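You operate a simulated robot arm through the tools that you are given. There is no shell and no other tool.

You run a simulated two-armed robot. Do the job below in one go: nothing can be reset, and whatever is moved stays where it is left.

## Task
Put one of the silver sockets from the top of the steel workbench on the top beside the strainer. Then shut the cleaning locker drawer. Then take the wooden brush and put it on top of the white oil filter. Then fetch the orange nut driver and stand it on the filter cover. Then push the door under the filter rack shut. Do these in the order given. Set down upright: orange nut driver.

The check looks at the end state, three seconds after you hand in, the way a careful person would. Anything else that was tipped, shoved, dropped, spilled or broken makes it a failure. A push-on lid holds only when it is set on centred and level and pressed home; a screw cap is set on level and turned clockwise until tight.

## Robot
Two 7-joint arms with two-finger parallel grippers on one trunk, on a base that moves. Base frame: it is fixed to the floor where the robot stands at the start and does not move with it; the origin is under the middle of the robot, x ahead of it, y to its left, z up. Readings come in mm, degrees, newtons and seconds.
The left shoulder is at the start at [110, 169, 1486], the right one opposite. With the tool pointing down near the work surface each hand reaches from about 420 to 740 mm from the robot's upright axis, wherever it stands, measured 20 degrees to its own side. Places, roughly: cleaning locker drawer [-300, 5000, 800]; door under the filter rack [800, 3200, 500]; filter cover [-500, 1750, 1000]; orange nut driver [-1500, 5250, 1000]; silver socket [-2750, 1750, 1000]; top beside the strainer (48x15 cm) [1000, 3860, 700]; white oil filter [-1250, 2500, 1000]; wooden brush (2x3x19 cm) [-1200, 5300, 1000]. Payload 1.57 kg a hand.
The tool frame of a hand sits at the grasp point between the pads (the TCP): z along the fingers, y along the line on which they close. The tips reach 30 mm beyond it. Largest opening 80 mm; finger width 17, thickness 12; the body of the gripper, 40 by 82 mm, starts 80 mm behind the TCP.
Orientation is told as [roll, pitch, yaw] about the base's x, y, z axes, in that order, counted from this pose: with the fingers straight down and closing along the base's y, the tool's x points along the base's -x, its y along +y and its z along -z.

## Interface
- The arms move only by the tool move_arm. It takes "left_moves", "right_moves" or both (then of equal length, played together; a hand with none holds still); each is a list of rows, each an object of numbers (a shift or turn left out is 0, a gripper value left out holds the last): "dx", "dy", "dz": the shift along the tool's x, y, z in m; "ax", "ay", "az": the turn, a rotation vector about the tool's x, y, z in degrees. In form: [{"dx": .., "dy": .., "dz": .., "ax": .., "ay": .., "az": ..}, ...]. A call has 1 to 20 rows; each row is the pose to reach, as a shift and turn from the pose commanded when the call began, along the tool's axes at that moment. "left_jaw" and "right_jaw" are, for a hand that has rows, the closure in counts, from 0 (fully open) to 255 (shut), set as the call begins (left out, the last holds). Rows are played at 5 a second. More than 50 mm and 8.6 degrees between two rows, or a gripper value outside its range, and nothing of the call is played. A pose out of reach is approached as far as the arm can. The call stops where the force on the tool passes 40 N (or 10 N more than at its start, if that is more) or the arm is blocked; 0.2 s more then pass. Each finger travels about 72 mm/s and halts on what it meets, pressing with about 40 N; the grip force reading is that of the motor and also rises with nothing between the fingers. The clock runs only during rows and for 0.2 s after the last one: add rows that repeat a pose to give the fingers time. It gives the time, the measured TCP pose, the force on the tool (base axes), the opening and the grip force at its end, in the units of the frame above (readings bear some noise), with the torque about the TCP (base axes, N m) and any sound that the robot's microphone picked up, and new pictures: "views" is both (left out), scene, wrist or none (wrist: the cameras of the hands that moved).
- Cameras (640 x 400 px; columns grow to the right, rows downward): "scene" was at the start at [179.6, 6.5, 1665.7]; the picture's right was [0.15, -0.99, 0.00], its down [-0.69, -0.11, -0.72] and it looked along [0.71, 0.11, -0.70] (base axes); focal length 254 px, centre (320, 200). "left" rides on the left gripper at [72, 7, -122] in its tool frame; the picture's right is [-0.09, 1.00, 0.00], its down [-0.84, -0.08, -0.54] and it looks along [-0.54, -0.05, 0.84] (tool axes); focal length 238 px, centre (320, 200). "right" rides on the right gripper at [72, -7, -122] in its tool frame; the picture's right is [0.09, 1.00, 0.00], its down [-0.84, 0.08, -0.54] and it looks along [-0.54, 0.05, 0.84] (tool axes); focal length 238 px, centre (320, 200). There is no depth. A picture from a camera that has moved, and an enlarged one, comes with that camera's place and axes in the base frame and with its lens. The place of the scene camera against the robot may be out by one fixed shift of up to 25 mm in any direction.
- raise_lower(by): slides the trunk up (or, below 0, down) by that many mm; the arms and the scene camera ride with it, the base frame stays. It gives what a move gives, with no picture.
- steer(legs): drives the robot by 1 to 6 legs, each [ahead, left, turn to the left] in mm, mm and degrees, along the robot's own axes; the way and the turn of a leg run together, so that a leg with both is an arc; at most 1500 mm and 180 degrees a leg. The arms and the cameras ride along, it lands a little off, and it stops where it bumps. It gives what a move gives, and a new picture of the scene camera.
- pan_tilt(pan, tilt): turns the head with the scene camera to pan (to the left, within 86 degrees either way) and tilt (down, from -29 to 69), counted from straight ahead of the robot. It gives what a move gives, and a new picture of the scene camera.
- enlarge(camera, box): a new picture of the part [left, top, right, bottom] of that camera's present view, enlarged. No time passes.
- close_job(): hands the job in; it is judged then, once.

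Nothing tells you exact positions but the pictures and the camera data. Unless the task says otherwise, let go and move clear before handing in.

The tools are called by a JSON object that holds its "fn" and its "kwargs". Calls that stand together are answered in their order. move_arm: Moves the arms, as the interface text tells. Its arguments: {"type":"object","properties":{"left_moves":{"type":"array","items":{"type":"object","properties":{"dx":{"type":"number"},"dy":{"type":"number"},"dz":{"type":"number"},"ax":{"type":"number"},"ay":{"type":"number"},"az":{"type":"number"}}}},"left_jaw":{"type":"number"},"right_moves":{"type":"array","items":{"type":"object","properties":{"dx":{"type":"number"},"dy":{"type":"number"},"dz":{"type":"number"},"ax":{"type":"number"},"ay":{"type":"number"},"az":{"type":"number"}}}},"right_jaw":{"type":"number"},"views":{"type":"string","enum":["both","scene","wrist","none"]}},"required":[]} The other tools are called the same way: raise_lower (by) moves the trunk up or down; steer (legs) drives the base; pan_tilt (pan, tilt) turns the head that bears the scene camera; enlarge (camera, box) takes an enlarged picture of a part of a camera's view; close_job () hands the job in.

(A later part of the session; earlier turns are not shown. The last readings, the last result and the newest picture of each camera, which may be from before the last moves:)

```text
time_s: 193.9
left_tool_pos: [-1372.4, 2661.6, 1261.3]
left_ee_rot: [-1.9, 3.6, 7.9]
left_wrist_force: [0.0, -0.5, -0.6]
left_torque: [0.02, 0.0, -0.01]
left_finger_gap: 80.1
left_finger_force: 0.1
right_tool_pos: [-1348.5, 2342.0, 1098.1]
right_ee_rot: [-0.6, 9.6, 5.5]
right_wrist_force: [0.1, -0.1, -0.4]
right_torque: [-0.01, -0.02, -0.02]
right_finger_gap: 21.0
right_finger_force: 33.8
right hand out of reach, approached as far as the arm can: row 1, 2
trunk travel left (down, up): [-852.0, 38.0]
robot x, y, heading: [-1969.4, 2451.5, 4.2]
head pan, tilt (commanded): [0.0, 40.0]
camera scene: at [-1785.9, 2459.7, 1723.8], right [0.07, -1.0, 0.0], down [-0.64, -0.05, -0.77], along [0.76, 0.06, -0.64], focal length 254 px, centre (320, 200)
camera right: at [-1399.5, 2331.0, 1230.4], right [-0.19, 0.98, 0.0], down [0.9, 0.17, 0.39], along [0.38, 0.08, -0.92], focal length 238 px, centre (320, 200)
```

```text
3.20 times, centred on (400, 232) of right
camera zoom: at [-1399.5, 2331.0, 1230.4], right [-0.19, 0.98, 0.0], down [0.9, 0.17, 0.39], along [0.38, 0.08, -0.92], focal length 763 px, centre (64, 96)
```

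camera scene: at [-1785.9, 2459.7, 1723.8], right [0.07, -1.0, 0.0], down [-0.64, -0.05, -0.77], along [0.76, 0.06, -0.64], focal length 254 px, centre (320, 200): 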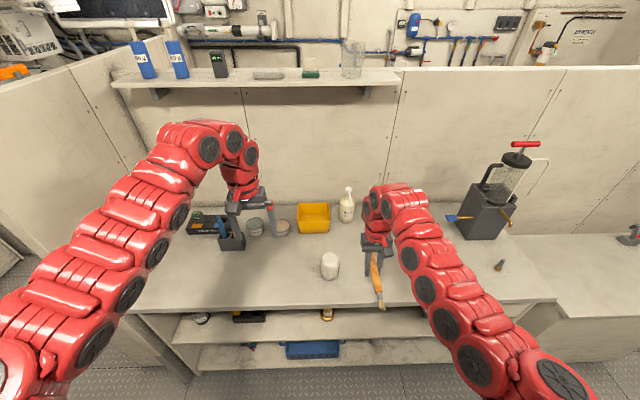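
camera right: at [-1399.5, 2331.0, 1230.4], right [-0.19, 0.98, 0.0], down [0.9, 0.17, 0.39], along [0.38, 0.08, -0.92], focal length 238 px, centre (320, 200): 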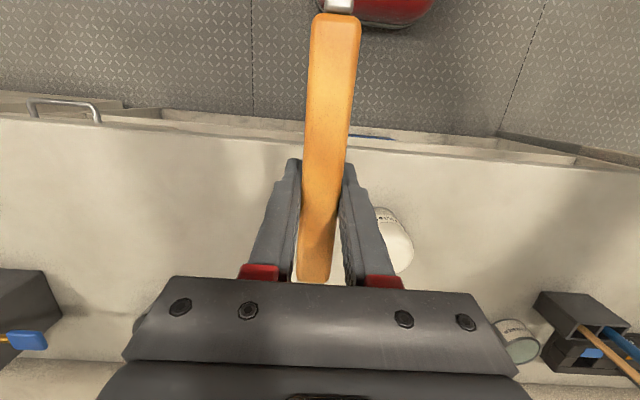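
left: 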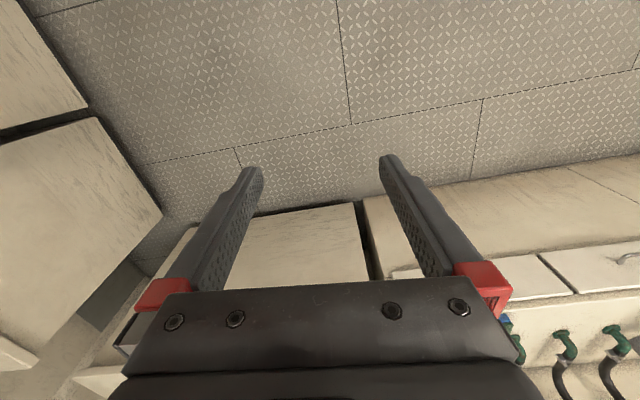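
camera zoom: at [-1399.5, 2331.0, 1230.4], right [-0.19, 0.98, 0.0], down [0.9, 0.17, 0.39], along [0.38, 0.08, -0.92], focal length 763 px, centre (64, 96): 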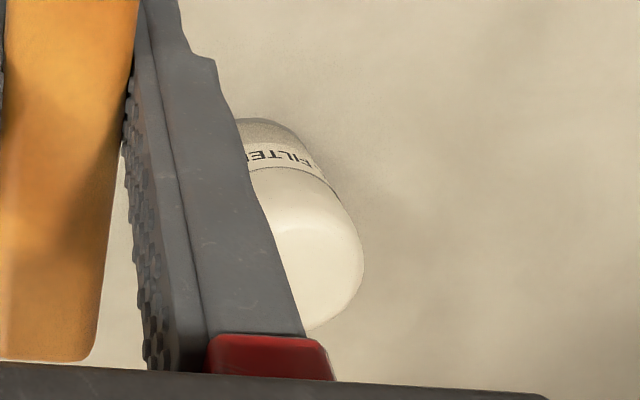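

The filter centre is about (-1208, 2468), ~70 mm in diameter, counter z≈864. I'll drive ahead 170 mm and then shift the brush over it.

{"fn": "steer", "kwargs": {"legs": [[170, 0, 0]]}}

{"fn": "enlarge", "kwargs": {"camera": "right", "box": [0, 0, 640, 400]}}

{"fn": "enlarge", "kwargs": {"camera": "left", "box": [80, 80, 400, 280]}}

```text
time_s: 195.4
left_tool_pos: [-1206.2, 2671.9, 1263.7]
left_ee_rot: [-1.9, 3.5, 7.8]
left_wrist_force: [-0.7, -0.5, -0.4]
left_torque: [0.0, 0.01, 0.02]
left_finger_gap: 80.0
left_finger_force: 0.1
right_tool_pos: [-1183.5, 2352.4, 1098.7]
right_ee_rot: [-0.6, 9.5, 5.5]
right_wrist_force: [-0.3, 0.1, -0.4]
right_torque: [0.02, -0.02, 0.0]
right_finger_gap: 21.0
right_finger_force: 34.9
trunk travel left (down, up): [-852.0, 38.0]
robot x, y, heading: [-1800.9, 2464.9, 4.5]
head pan, tilt (commanded): [0.0, 40.0]
camera scene: at [-1621.5, 2471.1, 1724.2], right [0.07, -1.0, 0.0], down [-0.64, -0.05, -0.77], along [0.77, 0.05, -0.64], focal length 254 px, centre (320, 200)
```

scene: 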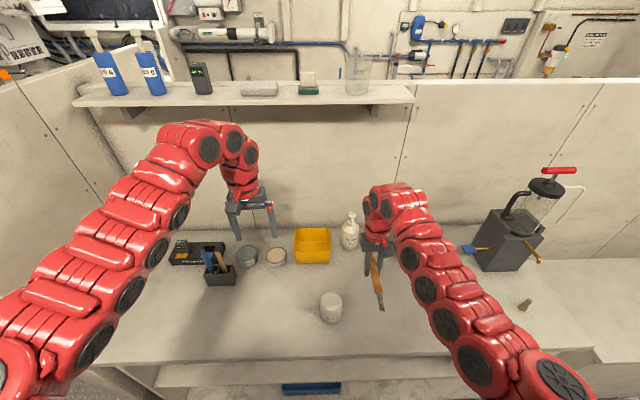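

```text
1.00 times, centred on (320, 200) of right (not enlarged: the box is as wide or as high as the picture)
camera zoom: at [-1234.3, 2342.0, 1231.5], right [-0.19, 0.98, 0.01], down [0.9, 0.17, 0.4], along [0.39, 0.08, -0.92], focal length 238 px, centre (320, 200)
```

zoom: 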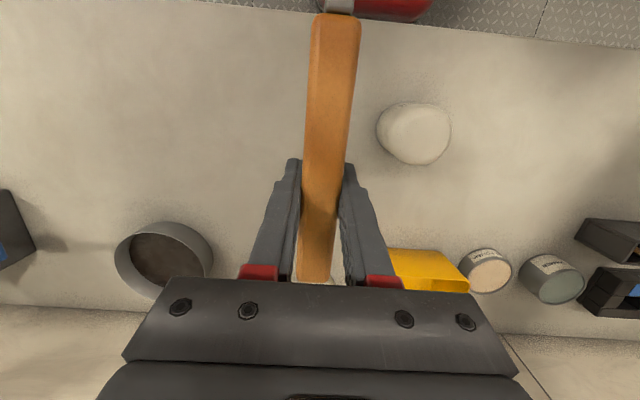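

```text
2.00 times, centred on (240, 180) of left
camera zoom: at [-1271.4, 2674.3, 1389.2], right [-0.05, 1.0, -0.04], down [0.87, 0.06, 0.49], along [0.49, -0.01, -0.87], focal length 477 px, centre (480, 240)
```

zoom: 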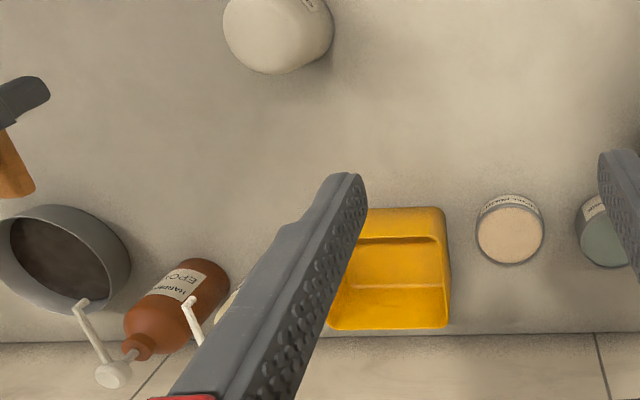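

Refined filter centre: (-1216, 2468). I'll shift the hand left so that the brush is above it, then check.

{"fn": "move_arm", "kwargs": {"right_moves": [{"dx": -0.0075, "dy": 0.039, "dz": -0.0013}, {"dx": -0.015, "dy": 0.0785, "dz": -0.0025}, {"dx": -0.0226, "dy": 0.118, "dz": -0.0038}, {"dx": -0.0226, "dy": 0.118, "dz": -0.0038}], "views": "both"}}

{"fn": "enlarge", "kwargs": {"camera": "scene", "box": [270, 220, 430, 345]}}

{"fn": "enlarge", "kwargs": {"camera": "left", "box": [0, 0, 320, 200]}}

```text
time_s: 196.4
left_tool_pos: [-1205.7, 2670.6, 1261.9]
left_ee_rot: [-1.8, 3.5, 7.8]
left_wrist_force: [0.8, -0.4, 0.3]
left_torque: [-0.03, 0.02, 0.0]
left_finger_gap: 80.1
left_finger_force: 0.0
right_tool_pos: [-1169.3, 2473.9, 1096.9]
right_ee_rot: [-0.5, 9.6, 5.4]
right_wrist_force: [0.3, -0.2, -0.2]
right_torque: [0.03, -0.01, 0.01]
right_finger_gap: 21.5
right_finger_force: 34.5
trunk travel left (down, up): [-852.0, 38.0]
robot x, y, heading: [-1801.8, 2467.0, 3.9]
head pan, tilt (commanded): [0.0, 40.0]
camera scene: at [-1618.9, 2470.4, 1723.9], right [0.07, -1.0, 0.0], down [-0.64, -0.05, -0.77], along [0.76, 0.05, -0.64], focal length 254 px, centre (320, 200)
camera right: at [-1220.6, 2462.7, 1229.5], right [-0.19, 0.98, 0.01], down [0.9, 0.17, 0.39], along [0.39, 0.08, -0.92], focal length 238 px, centre (320, 200)
```

scene: 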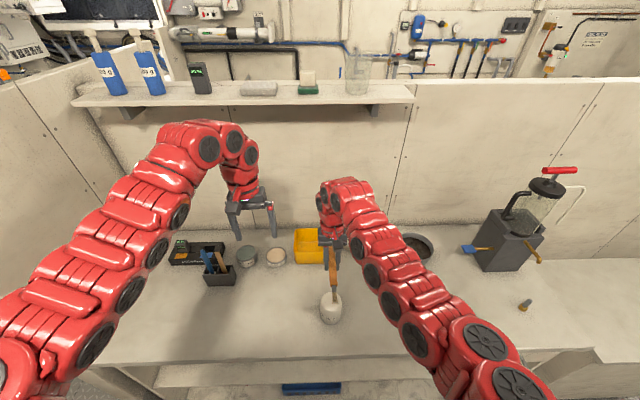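
right: 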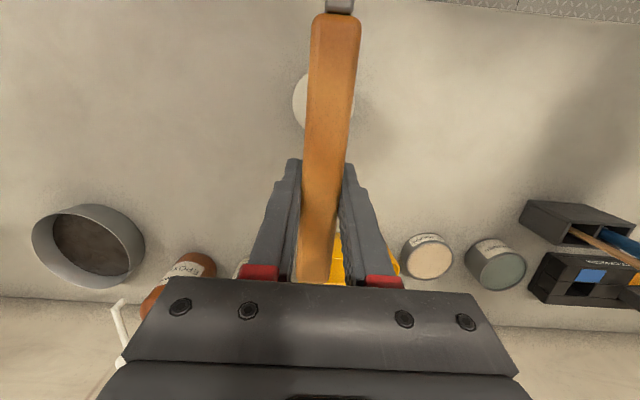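

```text
3.20 times, centred on (350, 282) of scene
camera zoom: at [-1618.9, 2470.4, 1723.9], right [0.07, -1.0, 0.0], down [-0.64, -0.05, -0.77], along [0.76, 0.05, -0.64], focal length 812 px, centre (224, -64)
```

zoom: 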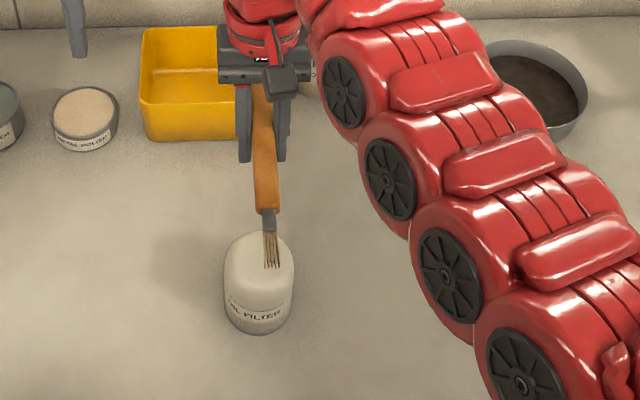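

```text
2.00 times, centred on (160, 100) of left
camera zoom: at [-1269.3, 2673.7, 1388.4], right [-0.05, 1.0, -0.04], down [0.87, 0.06, 0.49], along [0.49, -0.01, -0.87], focal length 477 px, centre (640, 400)
```

zoom: 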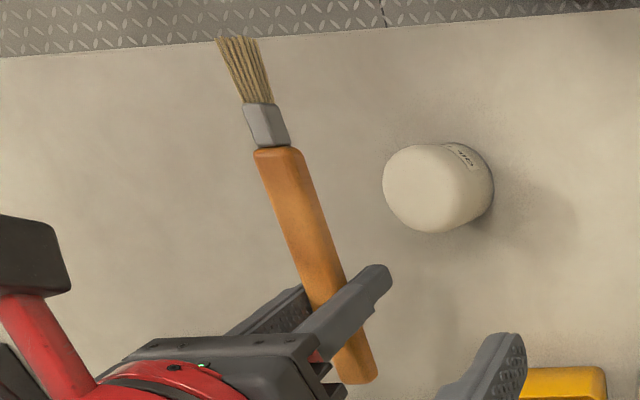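

The brush is lined up over the filter. I'll lower toward it, first to about 25 mm above expected contact.

{"fn": "move_arm", "kwargs": {"right_moves": [{"dx": -0.005, "dz": 0.03}, {"dx": -0.01, "dz": 0.06}, {"dx": -0.0143, "dz": 0.0858}, {"dx": -0.0143, "dz": 0.0858}], "views": "both"}}

{"fn": "enlarge", "kwargs": {"camera": "left", "box": [40, 0, 320, 175]}}

{"fn": "enlarge", "kwargs": {"camera": "scene", "box": [270, 220, 430, 345]}}

```text
time_s: 197.4
left_tool_pos: [-1203.5, 2672.1, 1262.4]
left_ee_rot: [-1.8, 3.6, 7.7]
left_wrist_force: [0.3, -0.1, -0.1]
left_torque: [0.02, 0.0, 0.0]
left_finger_gap: 79.9
left_finger_force: 0.1
right_tool_pos: [-1168.9, 2474.8, 1008.5]
right_ee_rot: [-0.7, 9.6, 5.5]
right_wrist_force: [0.5, -0.2, -0.3]
right_torque: [0.01, 0.03, 0.01]
right_finger_gap: 21.1
right_finger_force: 34.7
trunk travel left (down, up): [-852.0, 38.0]
robot x, y, heading: [-1803.4, 2465.6, 3.9]
head pan, tilt (commanded): [0.0, 40.0]
camera scene: at [-1618.0, 2471.4, 1723.8], right [0.07, -1.0, 0.0], down [-0.64, -0.05, -0.77], along [0.76, 0.05, -0.64], focal length 254 px, centre (320, 200)
camera right: at [-1219.6, 2462.8, 1141.1], right [-0.19, 0.98, 0.01], down [0.9, 0.17, 0.39], along [0.39, 0.08, -0.92], focal length 238 px, centre (320, 200)
```

scene: 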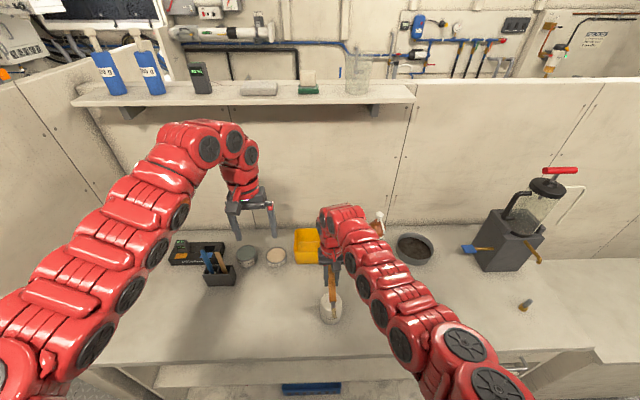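
right: 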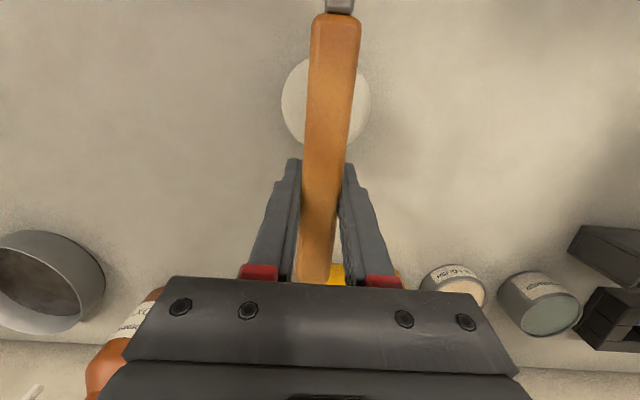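

```text
2.29 times, centred on (180, 88) of left
camera zoom: at [-1268.6, 2674.5, 1387.9], right [-0.05, 1.0, -0.04], down [0.87, 0.06, 0.49], along [0.49, -0.01, -0.87], focal length 545 px, centre (640, 457)
```

zoom: 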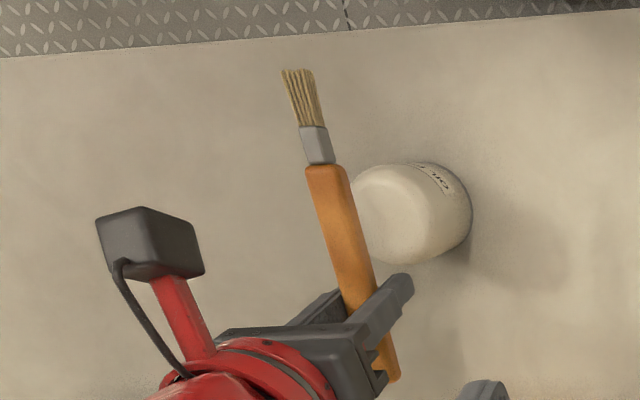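

```text
3.20 times, centred on (350, 282) of scene
camera zoom: at [-1618.0, 2471.4, 1723.8], right [0.07, -1.0, 0.0], down [-0.64, -0.05, -0.77], along [0.76, 0.05, -0.64], focal length 812 px, centre (224, -64)
```

zoom: 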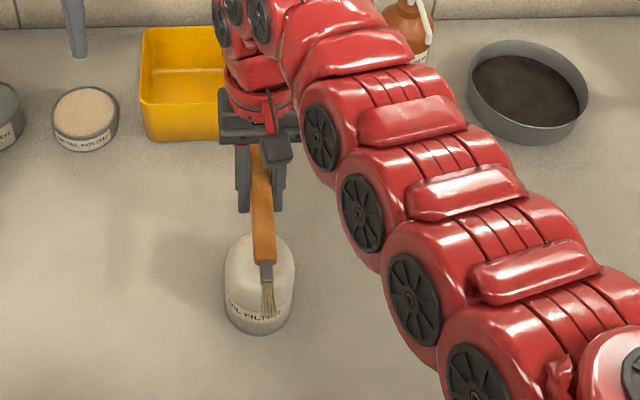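

Lateral alignment is within 2–3 mm and the brush centre is about 6 mm forward of the filter's axis. I'll descend slowly watching for contact.

{"fn": "move_arm", "kwargs": {"right_moves": [{"dx": -0.0017, "dz": 0.01}, {"dx": -0.0033, "dz": 0.02}, {"dx": -0.0033, "dz": 0.02}], "views": "none"}}

{"fn": "move_arm", "kwargs": {"right_moves": [{"dx": -0.0005, "dz": 0.003}, {"dx": -0.001, "dz": 0.006}, {"dx": -0.001, "dz": 0.006}], "views": "none"}}

```text
time_s: 198.2
left_tool_pos: [-1205.0, 2672.5, 1261.3]
left_ee_rot: [-1.8, 3.6, 7.9]
left_wrist_force: [0.8, 0.0, -0.1]
left_torque: [0.0, -0.01, 0.0]
left_finger_gap: 80.3
left_finger_force: 0.0
right_tool_pos: [-1169.6, 2473.4, 989.1]
right_ee_rot: [-0.5, 9.6, 5.4]
right_wrist_force: [0.0, -0.2, 0.1]
right_torque: [0.03, -0.01, 0.0]
right_finger_gap: 21.3
right_finger_force: 34.3
trunk travel left (down, up): [-852.0, 38.0]
robot x, y, heading: [-1800.2, 2464.6, 4.2]
head pan, tilt (commanded): [0.0, 40.0]
```

```text
time_s: 199.0
left_tool_pos: [-1204.7, 2672.6, 1260.7]
left_ee_rot: [-1.9, 3.5, 7.8]
left_wrist_force: [0.1, -0.4, -1.1]
left_torque: [0.0, 0.0, 0.01]
left_finger_gap: 79.9
left_finger_force: 0.1
right_tool_pos: [-1170.0, 2471.7, 982.2]
right_ee_rot: [-0.6, 9.6, 5.5]
right_wrist_force: [0.7, 0.2, -1.2]
right_torque: [-0.04, 0.01, -0.02]
right_finger_gap: 20.9
right_finger_force: 34.7
trunk travel left (down, up): [-852.0, 38.0]
robot x, y, heading: [-1798.9, 2467.5, 3.9]
head pan, tilt (commanded): [0.0, 40.0]
```

{"fn": "move_arm", "kwargs": {"right_moves": [{"dx": -0.0005, "dz": 0.003}, {"dx": -0.001, "dz": 0.006}, {"dx": -0.001, "dz": 0.006}], "views": "none"}}

{"fn": "enlarge", "kwargs": {"camera": "scene", "box": [300, 240, 380, 340]}}

{"fn": "enlarge", "kwargs": {"camera": "left", "box": [40, 0, 320, 175]}}

```text
time_s: 199.8
left_tool_pos: [-1204.6, 2671.7, 1261.7]
left_ee_rot: [-1.8, 3.6, 7.7]
left_wrist_force: [-0.5, 0.5, 0.7]
left_torque: [0.0, -0.03, 0.01]
left_finger_gap: 80.3
left_finger_force: 0.1
right_tool_pos: [-1169.7, 2471.9, 977.6]
right_ee_rot: [-0.6, 9.6, 5.4]
right_wrist_force: [0.7, -0.2, 1.9]
right_torque: [0.05, -0.01, -0.05]
right_finger_gap: 20.9
right_finger_force: 34.2
trunk travel left (down, up): [-852.0, 38.0]
robot x, y, heading: [-1803.2, 2466.0, 4.2]
head pan, tilt (commanded): [0.0, 40.0]
```

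```text
4.00 times, centred on (340, 290) of scene
camera zoom: at [-1618.1, 2471.4, 1723.8], right [0.07, -1.0, 0.0], down [-0.64, -0.05, -0.77], along [0.76, 0.05, -0.64], focal length 1015 px, centre (240, -160)
```

zoom: 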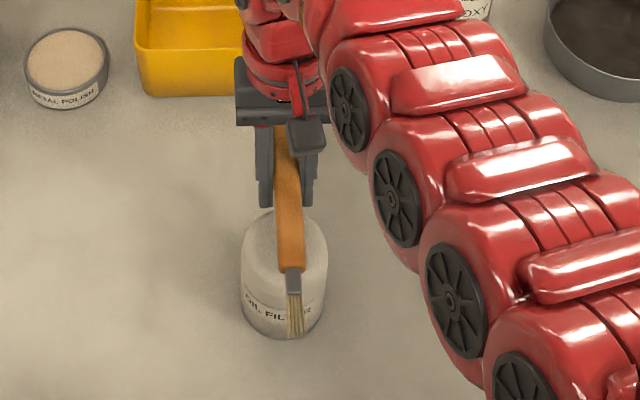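

```text
2.29 times, centred on (180, 88) of left
camera zoom: at [-1268.7, 2674.5, 1388.0], right [-0.05, 1.0, -0.04], down [0.87, 0.06, 0.49], along [0.49, -0.01, -0.87], focal length 545 px, centre (640, 457)
```

zoom: 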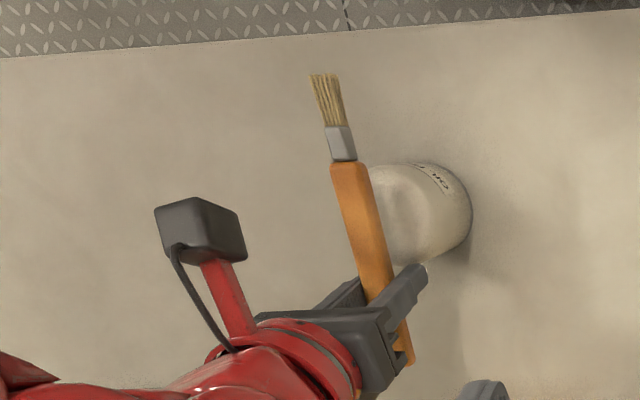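

{"fn": "move_arm", "kwargs": {"right_moves": [{"dx": -0.0005, "dz": 0.003}, {"dx": -0.001, "dz": 0.006}, {"dx": -0.001, "dz": 0.006}], "views": "none"}}

{"fn": "move_arm", "kwargs": {"right_moves": [{"dx": -0.0005, "dz": 0.003}, {"dx": -0.0008, "dz": 0.005}, {"dx": -0.0008, "dz": 0.005}], "views": "none"}}

```text
time_s: 200.6
left_tool_pos: [-1205.0, 2672.0, 1261.1]
left_ee_rot: [-1.9, 3.6, 7.9]
left_wrist_force: [0.1, -0.3, 0.5]
left_torque: [0.01, -0.04, 0.01]
left_finger_gap: 80.1
left_finger_force: 0.1
right_tool_pos: [-1169.7, 2472.9, 972.0]
right_ee_rot: [-0.6, 9.6, 5.5]
right_wrist_force: [0.1, 0.2, 0.1]
right_torque: [0.02, -0.03, -0.02]
right_finger_gap: 21.4
right_finger_force: 34.7
trunk travel left (down, up): [-852.0, 38.0]
robot x, y, heading: [-1801.6, 2466.1, 4.1]
head pan, tilt (commanded): [0.0, 40.0]
```

```text
time_s: 201.4
left_tool_pos: [-1204.7, 2673.6, 1260.4]
left_ee_rot: [-1.9, 3.6, 7.9]
left_wrist_force: [0.4, 0.3, 0.0]
left_torque: [-0.03, 0.0, -0.02]
left_finger_gap: 79.9
left_finger_force: 0.0
right_tool_pos: [-1168.2, 2471.7, 966.5]
right_ee_rot: [-0.6, 9.7, 5.5]
right_wrist_force: [0.3, -0.4, -0.6]
right_torque: [-0.03, -0.02, 0.02]
right_finger_gap: 21.1
right_finger_force: 34.3
trunk travel left (down, up): [-852.0, 38.0]
robot x, y, heading: [-1801.6, 2463.8, 4.1]
head pan, tilt (commanded): [0.0, 40.0]
```

{"fn": "move_arm", "kwargs": {"right_moves": [{"dx": -0.0005, "dz": 0.003}, {"dx": -0.0008, "dz": 0.005}, {"dx": -0.0008, "dz": 0.005}], "views": "wrist"}}

{"fn": "enlarge", "kwargs": {"camera": "left", "box": [120, 0, 320, 125]}}

```text
time_s: 202.2
left_tool_pos: [-1203.4, 2671.7, 1261.7]
left_ee_rot: [-1.9, 3.6, 7.9]
left_wrist_force: [0.8, -0.1, -0.7]
left_torque: [-0.01, -0.01, 0.04]
left_finger_gap: 79.9
left_finger_force: 0.0
right_tool_pos: [-1170.4, 2472.0, 961.3]
right_ee_rot: [-0.6, 9.6, 5.4]
right_wrist_force: [-0.4, -0.4, -0.2]
right_torque: [-0.04, -0.03, -0.01]
right_finger_gap: 21.2
right_finger_force: 34.0
trunk travel left (down, up): [-852.0, 38.0]
robot x, y, heading: [-1802.6, 2466.7, 4.3]
head pan, tilt (commanded): [0.0, 40.0]
camera right: at [-1220.5, 2461.1, 1093.3], right [-0.19, 0.98, 0.01], down [0.9, 0.17, 0.39], along [0.39, 0.08, -0.92], focal length 238 px, centre (320, 200)
```

right: 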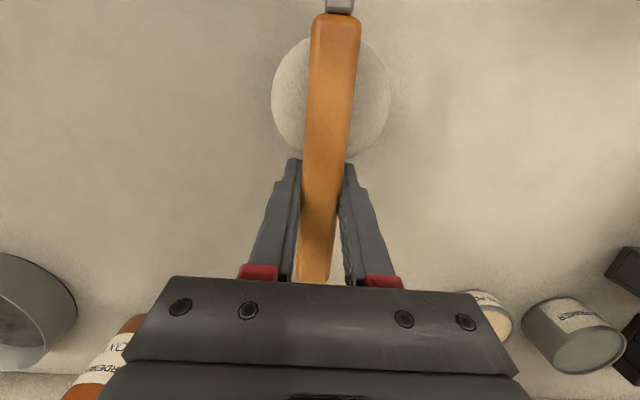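

```text
3.20 times, centred on (220, 62) of left
camera zoom: at [-1268.8, 2674.5, 1388.0], right [-0.05, 1.0, -0.04], down [0.87, 0.06, 0.49], along [0.49, -0.01, -0.87], focal length 763 px, centre (640, 640)
```

zoom: 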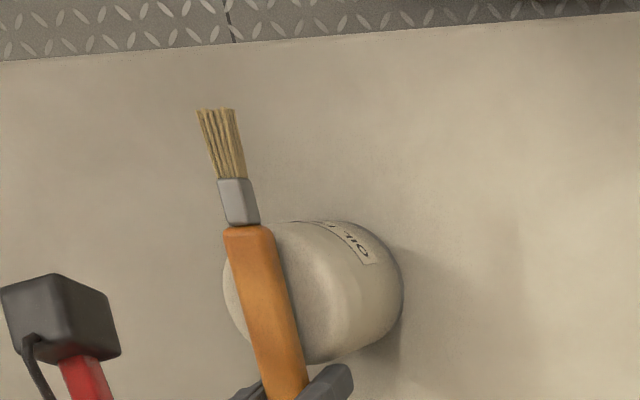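

{"fn": "move_arm", "kwargs": {"right_moves": [{"dx": -0.0005, "dz": 0.003}, {"dx": -0.0008, "dz": 0.005}, {"dx": -0.0008, "dz": 0.005}], "views": "none"}}

{"fn": "move_arm", "kwargs": {"right_moves": [{"dx": -0.0003, "dz": 0.002}, {"dx": -0.0007, "dz": 0.004}, {"dx": -0.0007, "dz": 0.004}], "views": "none"}}

```text
time_s: 203.0
left_tool_pos: [-1205.0, 2672.3, 1261.5]
left_ee_rot: [-1.9, 3.7, 7.8]
left_wrist_force: [-0.4, 0.6, 0.2]
left_torque: [0.02, 0.0, 0.0]
left_finger_gap: 79.9
left_finger_force: 0.1
right_tool_pos: [-1170.1, 2470.8, 956.5]
right_ee_rot: [-0.6, 9.6, 5.5]
right_wrist_force: [1.7, 1.1, 11.9]
right_torque: [0.0, 0.91, 0.02]
right_finger_gap: 21.3
right_finger_force: 34.5
trunk travel left (down, up): [-852.0, 38.0]
robot x, y, heading: [-1801.5, 2466.3, 4.2]
head pan, tilt (commanded): [0.0, 40.0]
```

```text
time_s: 203.8
left_tool_pos: [-1205.4, 2673.4, 1263.4]
left_ee_rot: [-1.8, 3.5, 7.8]
left_wrist_force: [0.3, 0.7, -0.7]
left_torque: [-0.03, 0.0, -0.02]
left_finger_gap: 80.2
left_finger_force: 0.0
right_tool_pos: [-1170.6, 2471.2, 953.7]
right_ee_rot: [-0.6, 9.3, 5.6]
right_wrist_force: [6.2, 0.8, 26.9]
right_torque: [0.01, 0.58, 0.02]
right_finger_gap: 21.3
right_finger_force: 34.2
trunk travel left (down, up): [-852.0, 38.0]
robot x, y, heading: [-1802.5, 2461.9, 4.2]
head pan, tilt (commanded): [0.0, 40.0]
```

{"fn": "enlarge", "kwargs": {"camera": "scene", "box": [300, 240, 380, 340]}}

{"fn": "enlarge", "kwargs": {"camera": "left", "box": [120, 0, 320, 125]}}

{"fn": "enlarge", "kwargs": {"camera": "right", "box": [220, 0, 440, 140]}}

```text
4.00 times, centred on (340, 290) of scene
camera zoom: at [-1620.7, 2471.1, 1724.2], right [0.07, -1.0, 0.0], down [-0.64, -0.05, -0.77], along [0.77, 0.05, -0.64], focal length 1015 px, centre (240, -160)
```

zoom: 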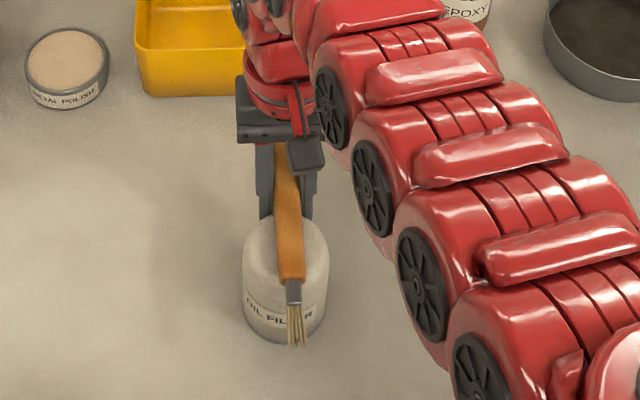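

```text
3.20 times, centred on (220, 62) of left
camera zoom: at [-1270.7, 2674.3, 1389.0], right [-0.05, 1.0, -0.04], down [0.87, 0.06, 0.49], along [0.49, -0.01, -0.87], focal length 763 px, centre (640, 640)
```

zoom: 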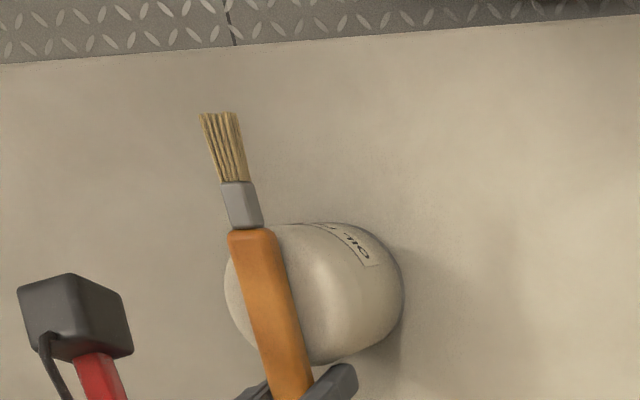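

```text
2.86 times, centred on (330, 70) of right
camera zoom: at [-1221.4, 2460.5, 1086.1], right [-0.19, 0.98, 0.01], down [0.9, 0.17, 0.4], along [0.39, 0.08, -0.92], focal length 681 px, centre (291, 571)
```

zoom: 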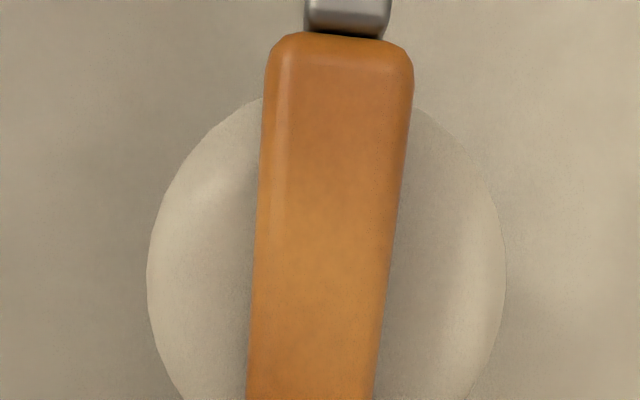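

The brush now lies flat on the filter (27 N contact), with the filter under its middle. I'll relax the pressure slightly and open the fingers.

{"fn": "move_arm", "kwargs": {"right_moves": [{"dx": 0.0004, "dz": -0.0025}, {"dx": 0.0004, "dz": -0.0025}], "views": "none"}}

```text
time_s: 204.4
left_tool_pos: [-1205.2, 2671.9, 1261.8]
left_ee_rot: [-1.8, 3.7, 7.7]
left_wrist_force: [0.3, 0.5, -0.6]
left_torque: [-0.01, 0.05, -0.06]
left_finger_gap: 80.2
left_finger_force: 0.0
right_tool_pos: [-1170.2, 2471.3, 953.6]
right_ee_rot: [-0.5, 9.7, 5.6]
right_wrist_force: [4.9, 1.1, 10.8]
right_torque: [0.03, 0.08, -0.03]
right_finger_gap: 21.3
right_finger_force: 34.4
trunk travel left (down, up): [-852.0, 38.0]
robot x, y, heading: [-1801.7, 2467.5, 4.3]
head pan, tilt (commanded): [0.0, 40.0]
```

{"fn": "move_arm", "kwargs": {"right_moves": [{"dx": -0.001, "dz": -0.001}, {"dx": -0.001, "dz": -0.001}, {"dx": -0.001, "dz": -0.001}], "right_jaw": 150, "views": "wrist"}}

{"fn": "enlarge", "kwargs": {"camera": "left", "box": [120, 0, 320, 125]}}

```text
time_s: 205.2
left_tool_pos: [-1204.2, 2672.3, 1261.3]
left_ee_rot: [-1.9, 3.6, 7.8]
left_wrist_force: [0.6, 0.0, 0.1]
left_torque: [0.01, 0.0, 0.01]
left_finger_gap: 80.1
left_finger_force: 0.0
right_tool_pos: [-1170.2, 2471.5, 954.6]
right_ee_rot: [-0.6, 9.6, 5.4]
right_wrist_force: [1.1, 0.4, 0.1]
right_torque: [-0.04, 0.04, 0.01]
right_finger_gap: 33.2
right_finger_force: 0.0
trunk travel left (down, up): [-852.0, 38.0]
robot x, y, heading: [-1801.7, 2467.2, 3.9]
head pan, tilt (commanded): [0.0, 40.0]
camera right: at [-1220.0, 2460.8, 1087.3], right [-0.19, 0.98, 0.01], down [0.9, 0.17, 0.39], along [0.39, 0.08, -0.92], focal length 238 px, centre (320, 200)
```

right: 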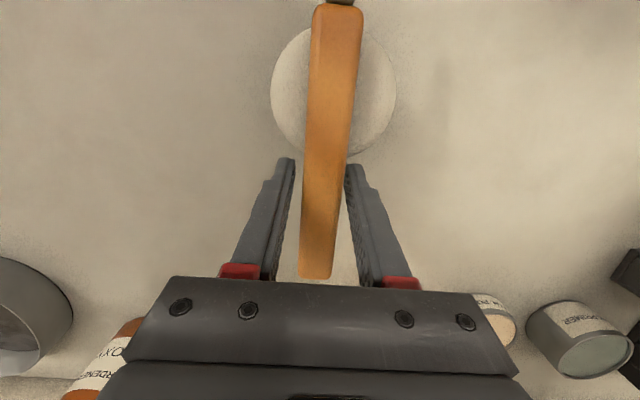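

```text
3.20 times, centred on (220, 62) of left
camera zoom: at [-1268.6, 2674.5, 1387.8], right [-0.05, 1.0, -0.04], down [0.87, 0.06, 0.49], along [0.49, -0.01, -0.87], focal length 763 px, centre (640, 640)
```

zoom: 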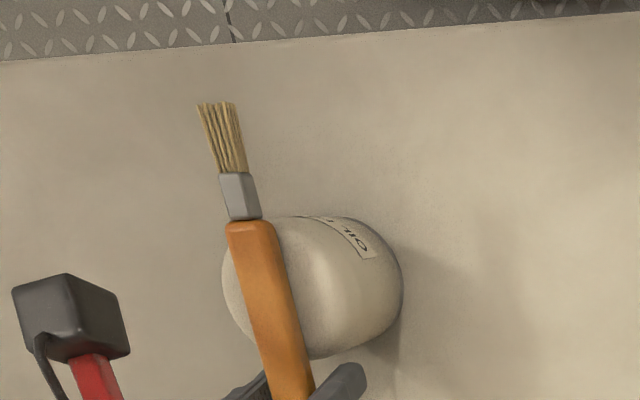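

{"fn": "move_arm", "kwargs": {"right_moves": [{"dz": 0}, {"dz": 0}, {"dz": 0}], "right_jaw": 70, "views": "wrist"}}

{"fn": "enlarge", "kwargs": {"camera": "scene", "box": [300, 240, 380, 340]}}

```text
time_s: 206.0
left_tool_pos: [-1205.8, 2673.1, 1261.1]
left_ee_rot: [-1.9, 3.6, 7.9]
left_wrist_force: [0.2, 0.2, 0.3]
left_torque: [-0.03, 0.0, 0.0]
left_finger_gap: 79.9
left_finger_force: 0.1
right_tool_pos: [-1169.0, 2471.8, 955.7]
right_ee_rot: [-0.6, 9.6, 5.5]
right_wrist_force: [0.4, -1.2, 0.3]
right_torque: [-0.01, -0.01, 0.0]
right_finger_gap: 58.0
right_finger_force: 0.1
trunk travel left (down, up): [-852.0, 38.0]
robot x, y, heading: [-1801.6, 2464.1, 4.1]
head pan, tilt (commanded): [0.0, 40.0]
camera right: at [-1219.9, 2460.8, 1087.6], right [-0.19, 0.98, 0.01], down [0.9, 0.17, 0.39], along [0.39, 0.08, -0.92], focal length 238 px, centre (320, 200)
```

right: 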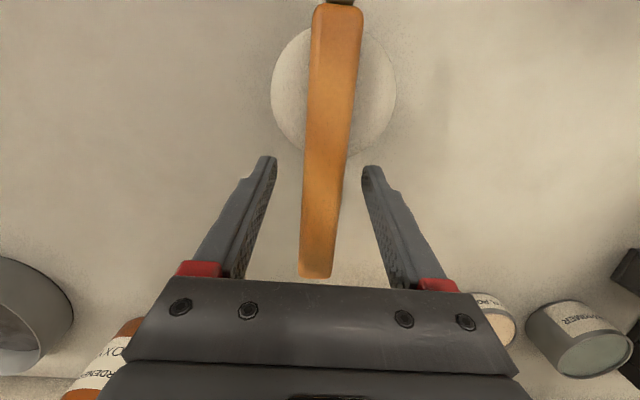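

```text
4.00 times, centred on (340, 290) of scene
camera zoom: at [-1618.2, 2471.4, 1723.8], right [0.07, -1.0, 0.0], down [-0.64, -0.05, -0.77], along [0.76, 0.05, -0.64], focal length 1015 px, centre (240, -160)
```

zoom: 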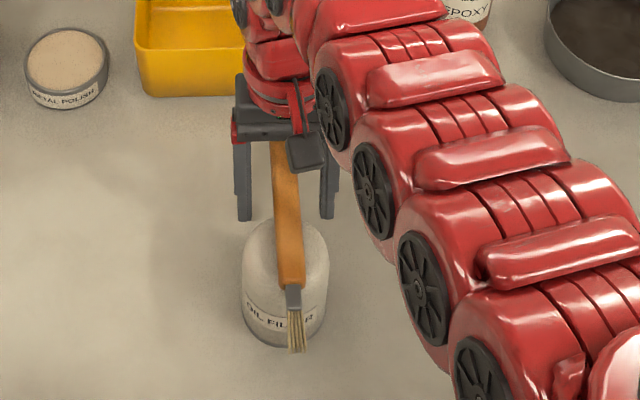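

The brush rests stably on the filter by itself. I'll raise the hand straight up and clear.

{"fn": "move_arm", "kwargs": {"right_moves": [{"dx": 0.004, "dz": -0.025}, {"dx": 0.01, "dz": -0.06}, {"dx": 0.0167, "dz": -0.1}, {"dx": 0.0234, "dz": -0.14}], "views": "both"}}

{"fn": "enlarge", "kwargs": {"camera": "scene", "box": [300, 240, 380, 340]}}

```text
time_s: 207.0
left_tool_pos: [-1205.2, 2671.7, 1262.3]
left_ee_rot: [-1.9, 3.6, 7.9]
left_wrist_force: [-0.1, -0.1, -0.5]
left_torque: [0.03, 0.01, 0.03]
left_finger_gap: 79.9
left_finger_force: 0.0
right_tool_pos: [-1170.1, 2473.6, 1097.6]
right_ee_rot: [-0.5, 9.6, 5.5]
right_wrist_force: [-0.3, 0.5, 0.0]
right_torque: [0.02, 0.01, -0.04]
right_finger_gap: 58.2
right_finger_force: 0.0
trunk travel left (down, up): [-852.0, 38.0]
robot x, y, heading: [-1801.9, 2462.4, 3.9]
head pan, tilt (commanded): [0.0, 40.0]
camera scene: at [-1618.9, 2470.8, 1723.9], right [0.07, -1.0, 0.0], down [-0.64, -0.05, -0.77], along [0.76, 0.05, -0.64], focal length 254 px, centre (320, 200)
camera right: at [-1220.7, 2462.4, 1229.6], right [-0.19, 0.98, 0.0], down [0.9, 0.17, 0.39], along [0.39, 0.08, -0.92], focal length 238 px, centre (320, 200)
```

scene: 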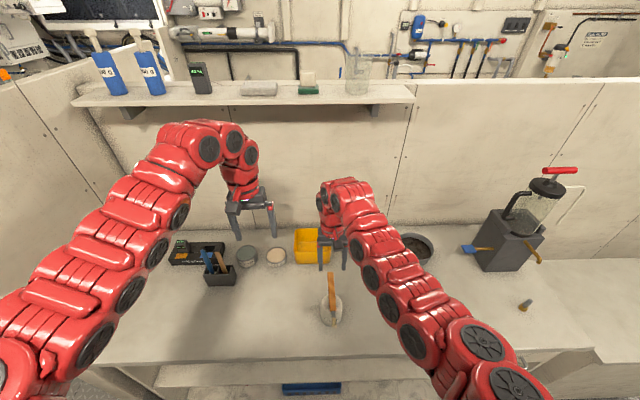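
right: 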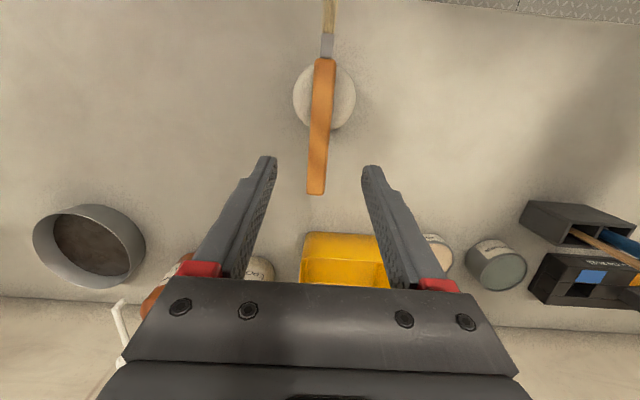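

```text
4.00 times, centred on (340, 290) of scene
camera zoom: at [-1618.9, 2470.8, 1723.9], right [0.07, -1.0, 0.0], down [-0.64, -0.05, -0.77], along [0.76, 0.05, -0.64], focal length 1015 px, centre (240, -160)
```

zoom: 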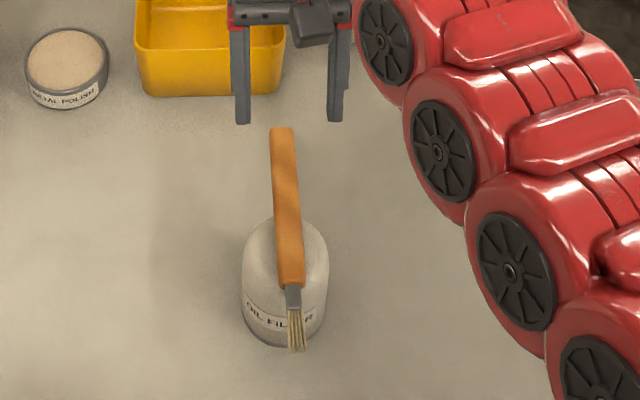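

Step 3 is done: the brush lies balanced on the white oil filter. Now I'll back away, turn to face north again and prepare to fetch the orange nut driver.

{"fn": "steer", "kwargs": {"legs": [[-170, 0, 0], [0, 0, 89]]}}

```text
time_s: 212.3
left_tool_pos: [-2180.3, 3050.1, 1260.9]
left_ee_rot: [-1.9, 3.6, 97.9]
left_wrist_force: [0.4, 0.3, -0.6]
left_torque: [-0.03, 0.02, 0.01]
left_finger_gap: 80.3
left_finger_force: 0.0
right_tool_pos: [-1981.5, 3084.8, 1096.4]
right_ee_rot: [-0.6, 9.6, 95.6]
right_wrist_force: [0.1, 0.2, -0.4]
right_torque: [-0.02, -0.02, 0.01]
right_finger_gap: 57.9
right_finger_force: 0.1
trunk travel left (down, up): [-852.0, 38.0]
robot x, y, heading: [-1974.1, 2455.5, 94.1]
head pan, tilt (commanded): [0.0, 40.0]
camera scene: at [-1966.0, 2612.5, 1723.8], right [1.0, 0.07, 0.0], down [0.05, -0.64, -0.77], along [-0.06, 0.76, -0.64], focal length 254 px, centre (320, 200)
```

scene: 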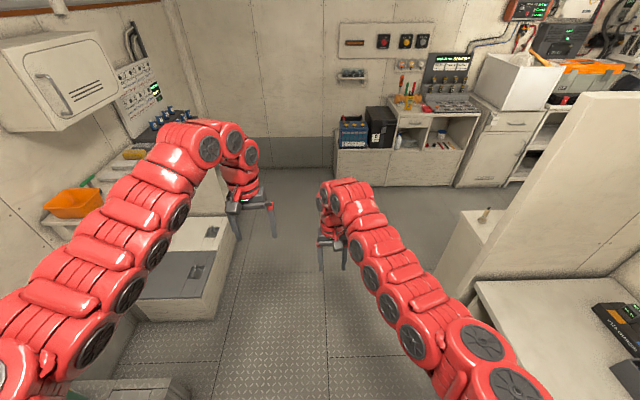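

{"fn": "move_arm", "kwargs": {"right_moves": [{"dy": -0.008, "ay": -7.5}, {"dy": -0.016, "ay": -15}, {"dy": -0.025, "ay": -22.5}, {"dy": -0.033, "ay": -30}, {"dy": -0.042, "ay": -37.5}, {"dy": -0.05, "ay": -45}, {"dy": -0.058, "ay": -52.5}, {"dy": -0.067, "ay": -60}, {"dy": -0.075, "ay": -67.5}, {"dy": -0.083, "ay": -75}, {"dy": -0.092, "ay": -82.5}, {"dy": -0.1, "ay": -90}, {"dy": -0.1, "ay": -90}], "views": "scene"}}

{"fn": "pan_tilt", "kwargs": {"pan": -70, "tilt": 40}}

```text
time_s: 215.1
left_tool_pos: [-2180.7, 3049.7, 1260.9]
left_ee_rot: [-1.9, 3.6, 97.8]
left_wrist_force: [-0.6, -0.3, -0.3]
left_torque: [-0.01, -0.02, 0.01]
left_finger_gap: 79.9
left_finger_force: 0.1
right_tool_pos: [-1882.0, 3095.4, 1099.0]
right_ee_rot: [-3.5, -80.4, 99.1]
right_wrist_force: [-0.3, 0.4, 0.0]
right_torque: [-0.02, 0.01, 0.0]
right_finger_gap: 57.8
right_finger_force: 0.0
trunk travel left (down, up): [-852.0, 38.0]
robot x, y, heading: [-1969.8, 2453.9, 94.0]
head pan, tilt (commanded): [0.0, 40.0]
camera scene: at [-1966.6, 2612.4, 1723.8], right [1.0, 0.07, 0.0], down [0.05, -0.64, -0.77], along [-0.06, 0.76, -0.64], focal length 254 px, centre (320, 200)
```

scene: 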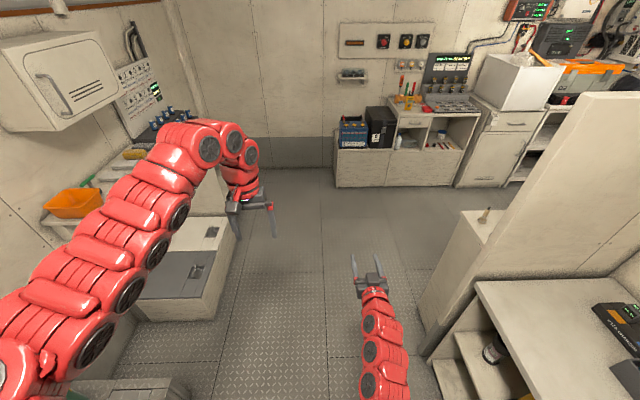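

```text
time_s: 216.5
left_tool_pos: [-2179.6, 3049.5, 1261.1]
left_ee_rot: [-1.9, 3.6, 97.9]
left_wrist_force: [-0.4, 0.0, -0.1]
left_torque: [0.01, -0.01, -0.01]
left_finger_gap: 80.3
left_finger_force: 0.1
right_tool_pos: [-1882.2, 3094.9, 1099.1]
right_ee_rot: [-3.5, -80.4, 99.0]
right_wrist_force: [0.0, 1.0, 0.7]
right_torque: [-0.02, -0.01, 0.0]
right_finger_gap: 58.4
right_finger_force: 0.0
trunk travel left (down, up): [-852.0, 38.0]
robot x, y, heading: [-1971.1, 2453.1, 93.8]
head pan, tilt (commanded): [-70.0, 40.0]
camera scene: at [-1882.4, 2562.5, 1723.8], right [0.41, -0.91, 0.0], down [-0.59, -0.26, -0.77], along [0.7, 0.31, -0.64], focal length 254 px, centre (320, 200)
```

scene: 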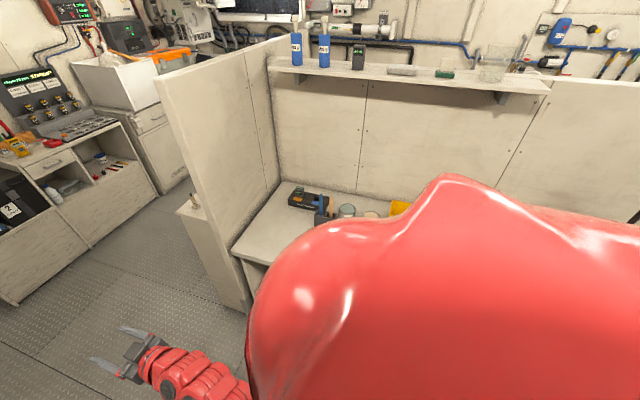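

The right hand is horizontal again. I'll lower the trunk slightly for overhead clearance and drive back up the aisle toward the tool rack.

{"fn": "raise_lower", "kwargs": {"by": -85}}

{"fn": "steer", "kwargs": {"legs": [[1450, -110, 0], [0, -450, 0]]}}

{"fn": "pan_tilt", "kwargs": {"pan": 0, "tilt": 35}}

```text
time_s: 217.7
left_tool_pos: [-2180.0, 3050.3, 1176.6]
left_ee_rot: [-1.9, 3.6, 98.0]
left_wrist_force: [0.5, -0.4, -0.6]
left_torque: [-0.02, -0.01, -0.02]
left_finger_gap: 80.0
left_finger_force: 0.0
right_tool_pos: [-1882.7, 3094.6, 1012.7]
right_ee_rot: [-3.6, -80.5, 99.0]
right_wrist_force: [0.0, 0.3, -0.6]
right_torque: [0.02, 0.01, -0.01]
right_finger_gap: 58.0
right_finger_force: 0.1
trunk travel left (down, up): [-767.0, 123.0]
robot x, y, heading: [-1971.9, 2450.5, 94.4]
head pan, tilt (commanded): [-70.0, 40.0]
```

```text
time_s: 227.2
left_tool_pos: [-1730.6, 4544.3, 1176.4]
left_ee_rot: [-1.9, 3.6, 97.3]
left_wrist_force: [0.1, -0.4, 1.1]
left_torque: [0.0, 0.01, 0.01]
left_finger_gap: 80.1
left_finger_force: 0.1
right_tool_pos: [-1431.9, 4586.2, 1012.5]
right_ee_rot: [-3.6, -80.4, 98.6]
right_wrist_force: [1.0, -0.4, -0.2]
right_torque: [0.01, 0.0, 0.05]
right_finger_gap: 58.0
right_finger_force: 0.0
trunk travel left (down, up): [-767.0, 123.0]
robot x, y, heading: [-1527.4, 3942.6, 93.6]
head pan, tilt (commanded): [-70.0, 40.0]
camera scene: at [-1436.7, 4053.8, 1638.8], right [0.4, -0.92, 0.0], down [-0.59, -0.26, -0.77], along [0.7, 0.31, -0.64], focal length 254 px, centre (320, 200)
```

scene: 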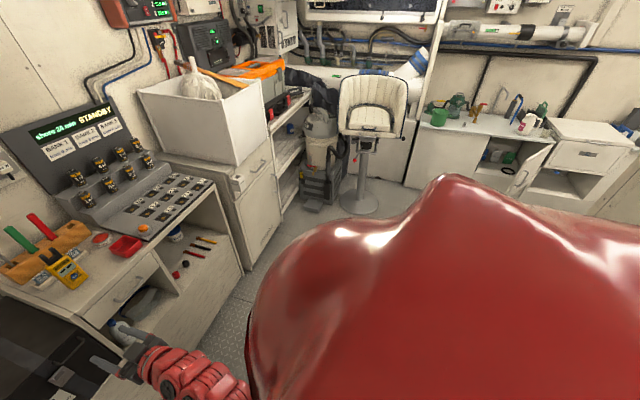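

```text
time_s: 228.7
left_tool_pos: [-1729.4, 4544.1, 1177.5]
left_ee_rot: [-1.9, 3.6, 97.3]
left_wrist_force: [-0.6, 0.6, 0.4]
left_torque: [0.0, -0.02, -0.02]
left_finger_gap: 80.1
left_finger_force: 0.1
right_tool_pos: [-1432.0, 4586.0, 1013.4]
right_ee_rot: [-3.5, -80.4, 98.6]
right_wrist_force: [-0.6, 0.4, 0.0]
right_torque: [0.02, -0.02, 0.02]
right_finger_gap: 57.8
right_finger_force: 0.0
trunk travel left (down, up): [-767.0, 123.0]
robot x, y, heading: [-1529.8, 3940.3, 93.6]
head pan, tilt (commanded): [0.0, 35.0]
camera scene: at [-1519.9, 4107.6, 1646.3], right [1.0, 0.06, 0.0], down [0.04, -0.57, -0.82], along [-0.05, 0.82, -0.57], focal length 254 px, centre (320, 200)
```

scene: 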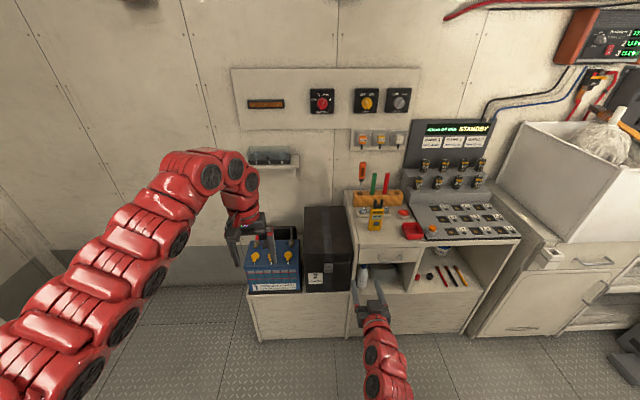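

{"fn": "enlarge", "kwargs": {"camera": "right", "box": [200, 0, 440, 200]}}

{"fn": "enlarge", "kwargs": {"camera": "scene", "box": [330, 150, 430, 250]}}

```text
2.00 times, centred on (320, 100) of right
camera zoom: at [-1413.3, 4454.1, 962.7], right [-0.99, -0.1, -0.1], down [-0.05, -0.4, 0.91], along [-0.14, 0.91, 0.39], focal length 477 px, centre (320, 400)
```

zoom: 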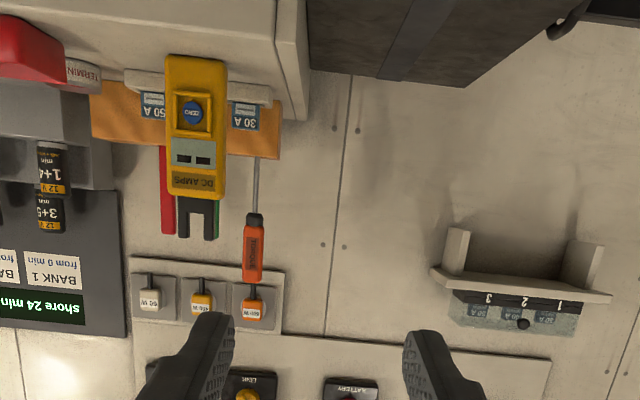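

```text
4.00 times, centred on (380, 200) of scene
camera zoom: at [-1519.9, 4107.6, 1646.3], right [1.0, 0.06, 0.0], down [0.04, -0.57, -0.82], along [-0.05, 0.82, -0.57], focal length 1015 px, centre (80, 200)
```

zoom: 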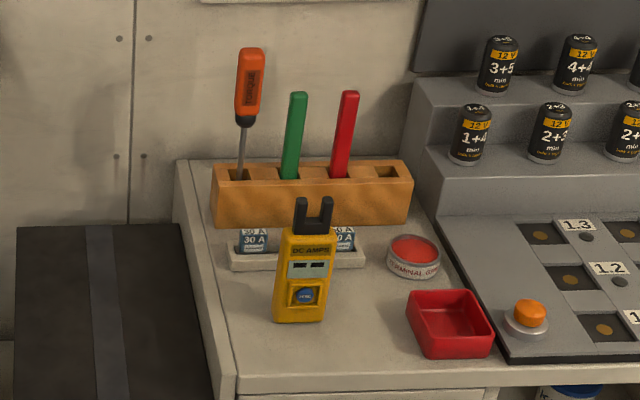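

The nut driver stands at about (-1403, 5243) with its handle from z≈1016 to 1101. I'll drive closer for the pre-grasp.

{"fn": "steer", "kwargs": {"legs": [[400, -45, 0]]}}

{"fn": "enlarge", "kwargs": {"camera": "right", "box": [0, 0, 640, 400]}}

```text
time_s: 231.2
left_tool_pos: [-1712.2, 4945.1, 1176.2]
left_ee_rot: [-1.9, 3.6, 97.6]
left_wrist_force: [0.0, -0.2, 0.4]
left_torque: [-0.03, -0.01, -0.01]
left_finger_gap: 79.8
left_finger_force: 0.1
right_tool_pos: [-1414.4, 4988.8, 1013.7]
right_ee_rot: [-3.4, -80.4, 98.8]
right_wrist_force: [-0.2, -0.6, -1.0]
right_torque: [0.04, 0.03, 0.02]
right_finger_gap: 58.1
right_finger_force: 0.1
trunk travel left (down, up): [-767.0, 123.0]
robot x, y, heading: [-1509.1, 4345.9, 93.9]
head pan, tilt (commanded): [0.0, 35.0]
camera scene: at [-1501.1, 4510.3, 1646.4], right [1.0, 0.07, 0.0], down [0.04, -0.57, -0.82], along [-0.05, 0.82, -0.57], focal length 254 px, centre (320, 200)
```

scene: 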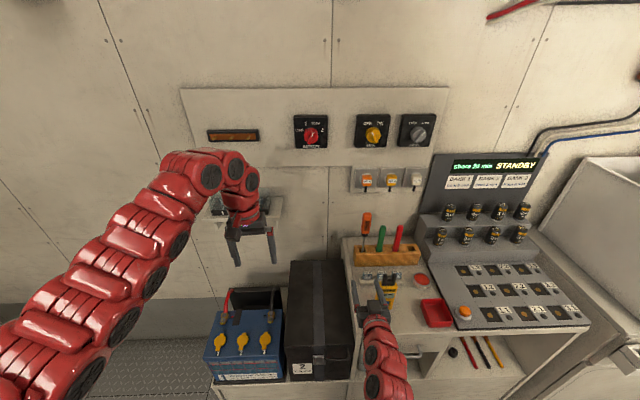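

```text
1.00 times, centred on (320, 200) of right (not enlarged: the box is as wide or as high as the picture)
camera zoom: at [-1395.8, 4857.4, 962.7], right [-0.99, -0.11, -0.1], down [-0.05, -0.4, 0.91], along [-0.14, 0.91, 0.39], focal length 238 px, centre (320, 200)
```

zoom: 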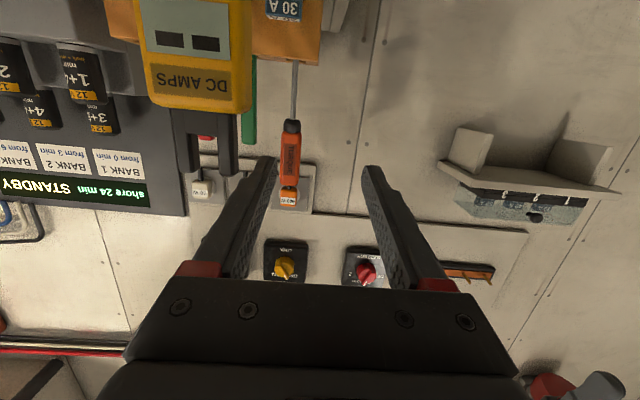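

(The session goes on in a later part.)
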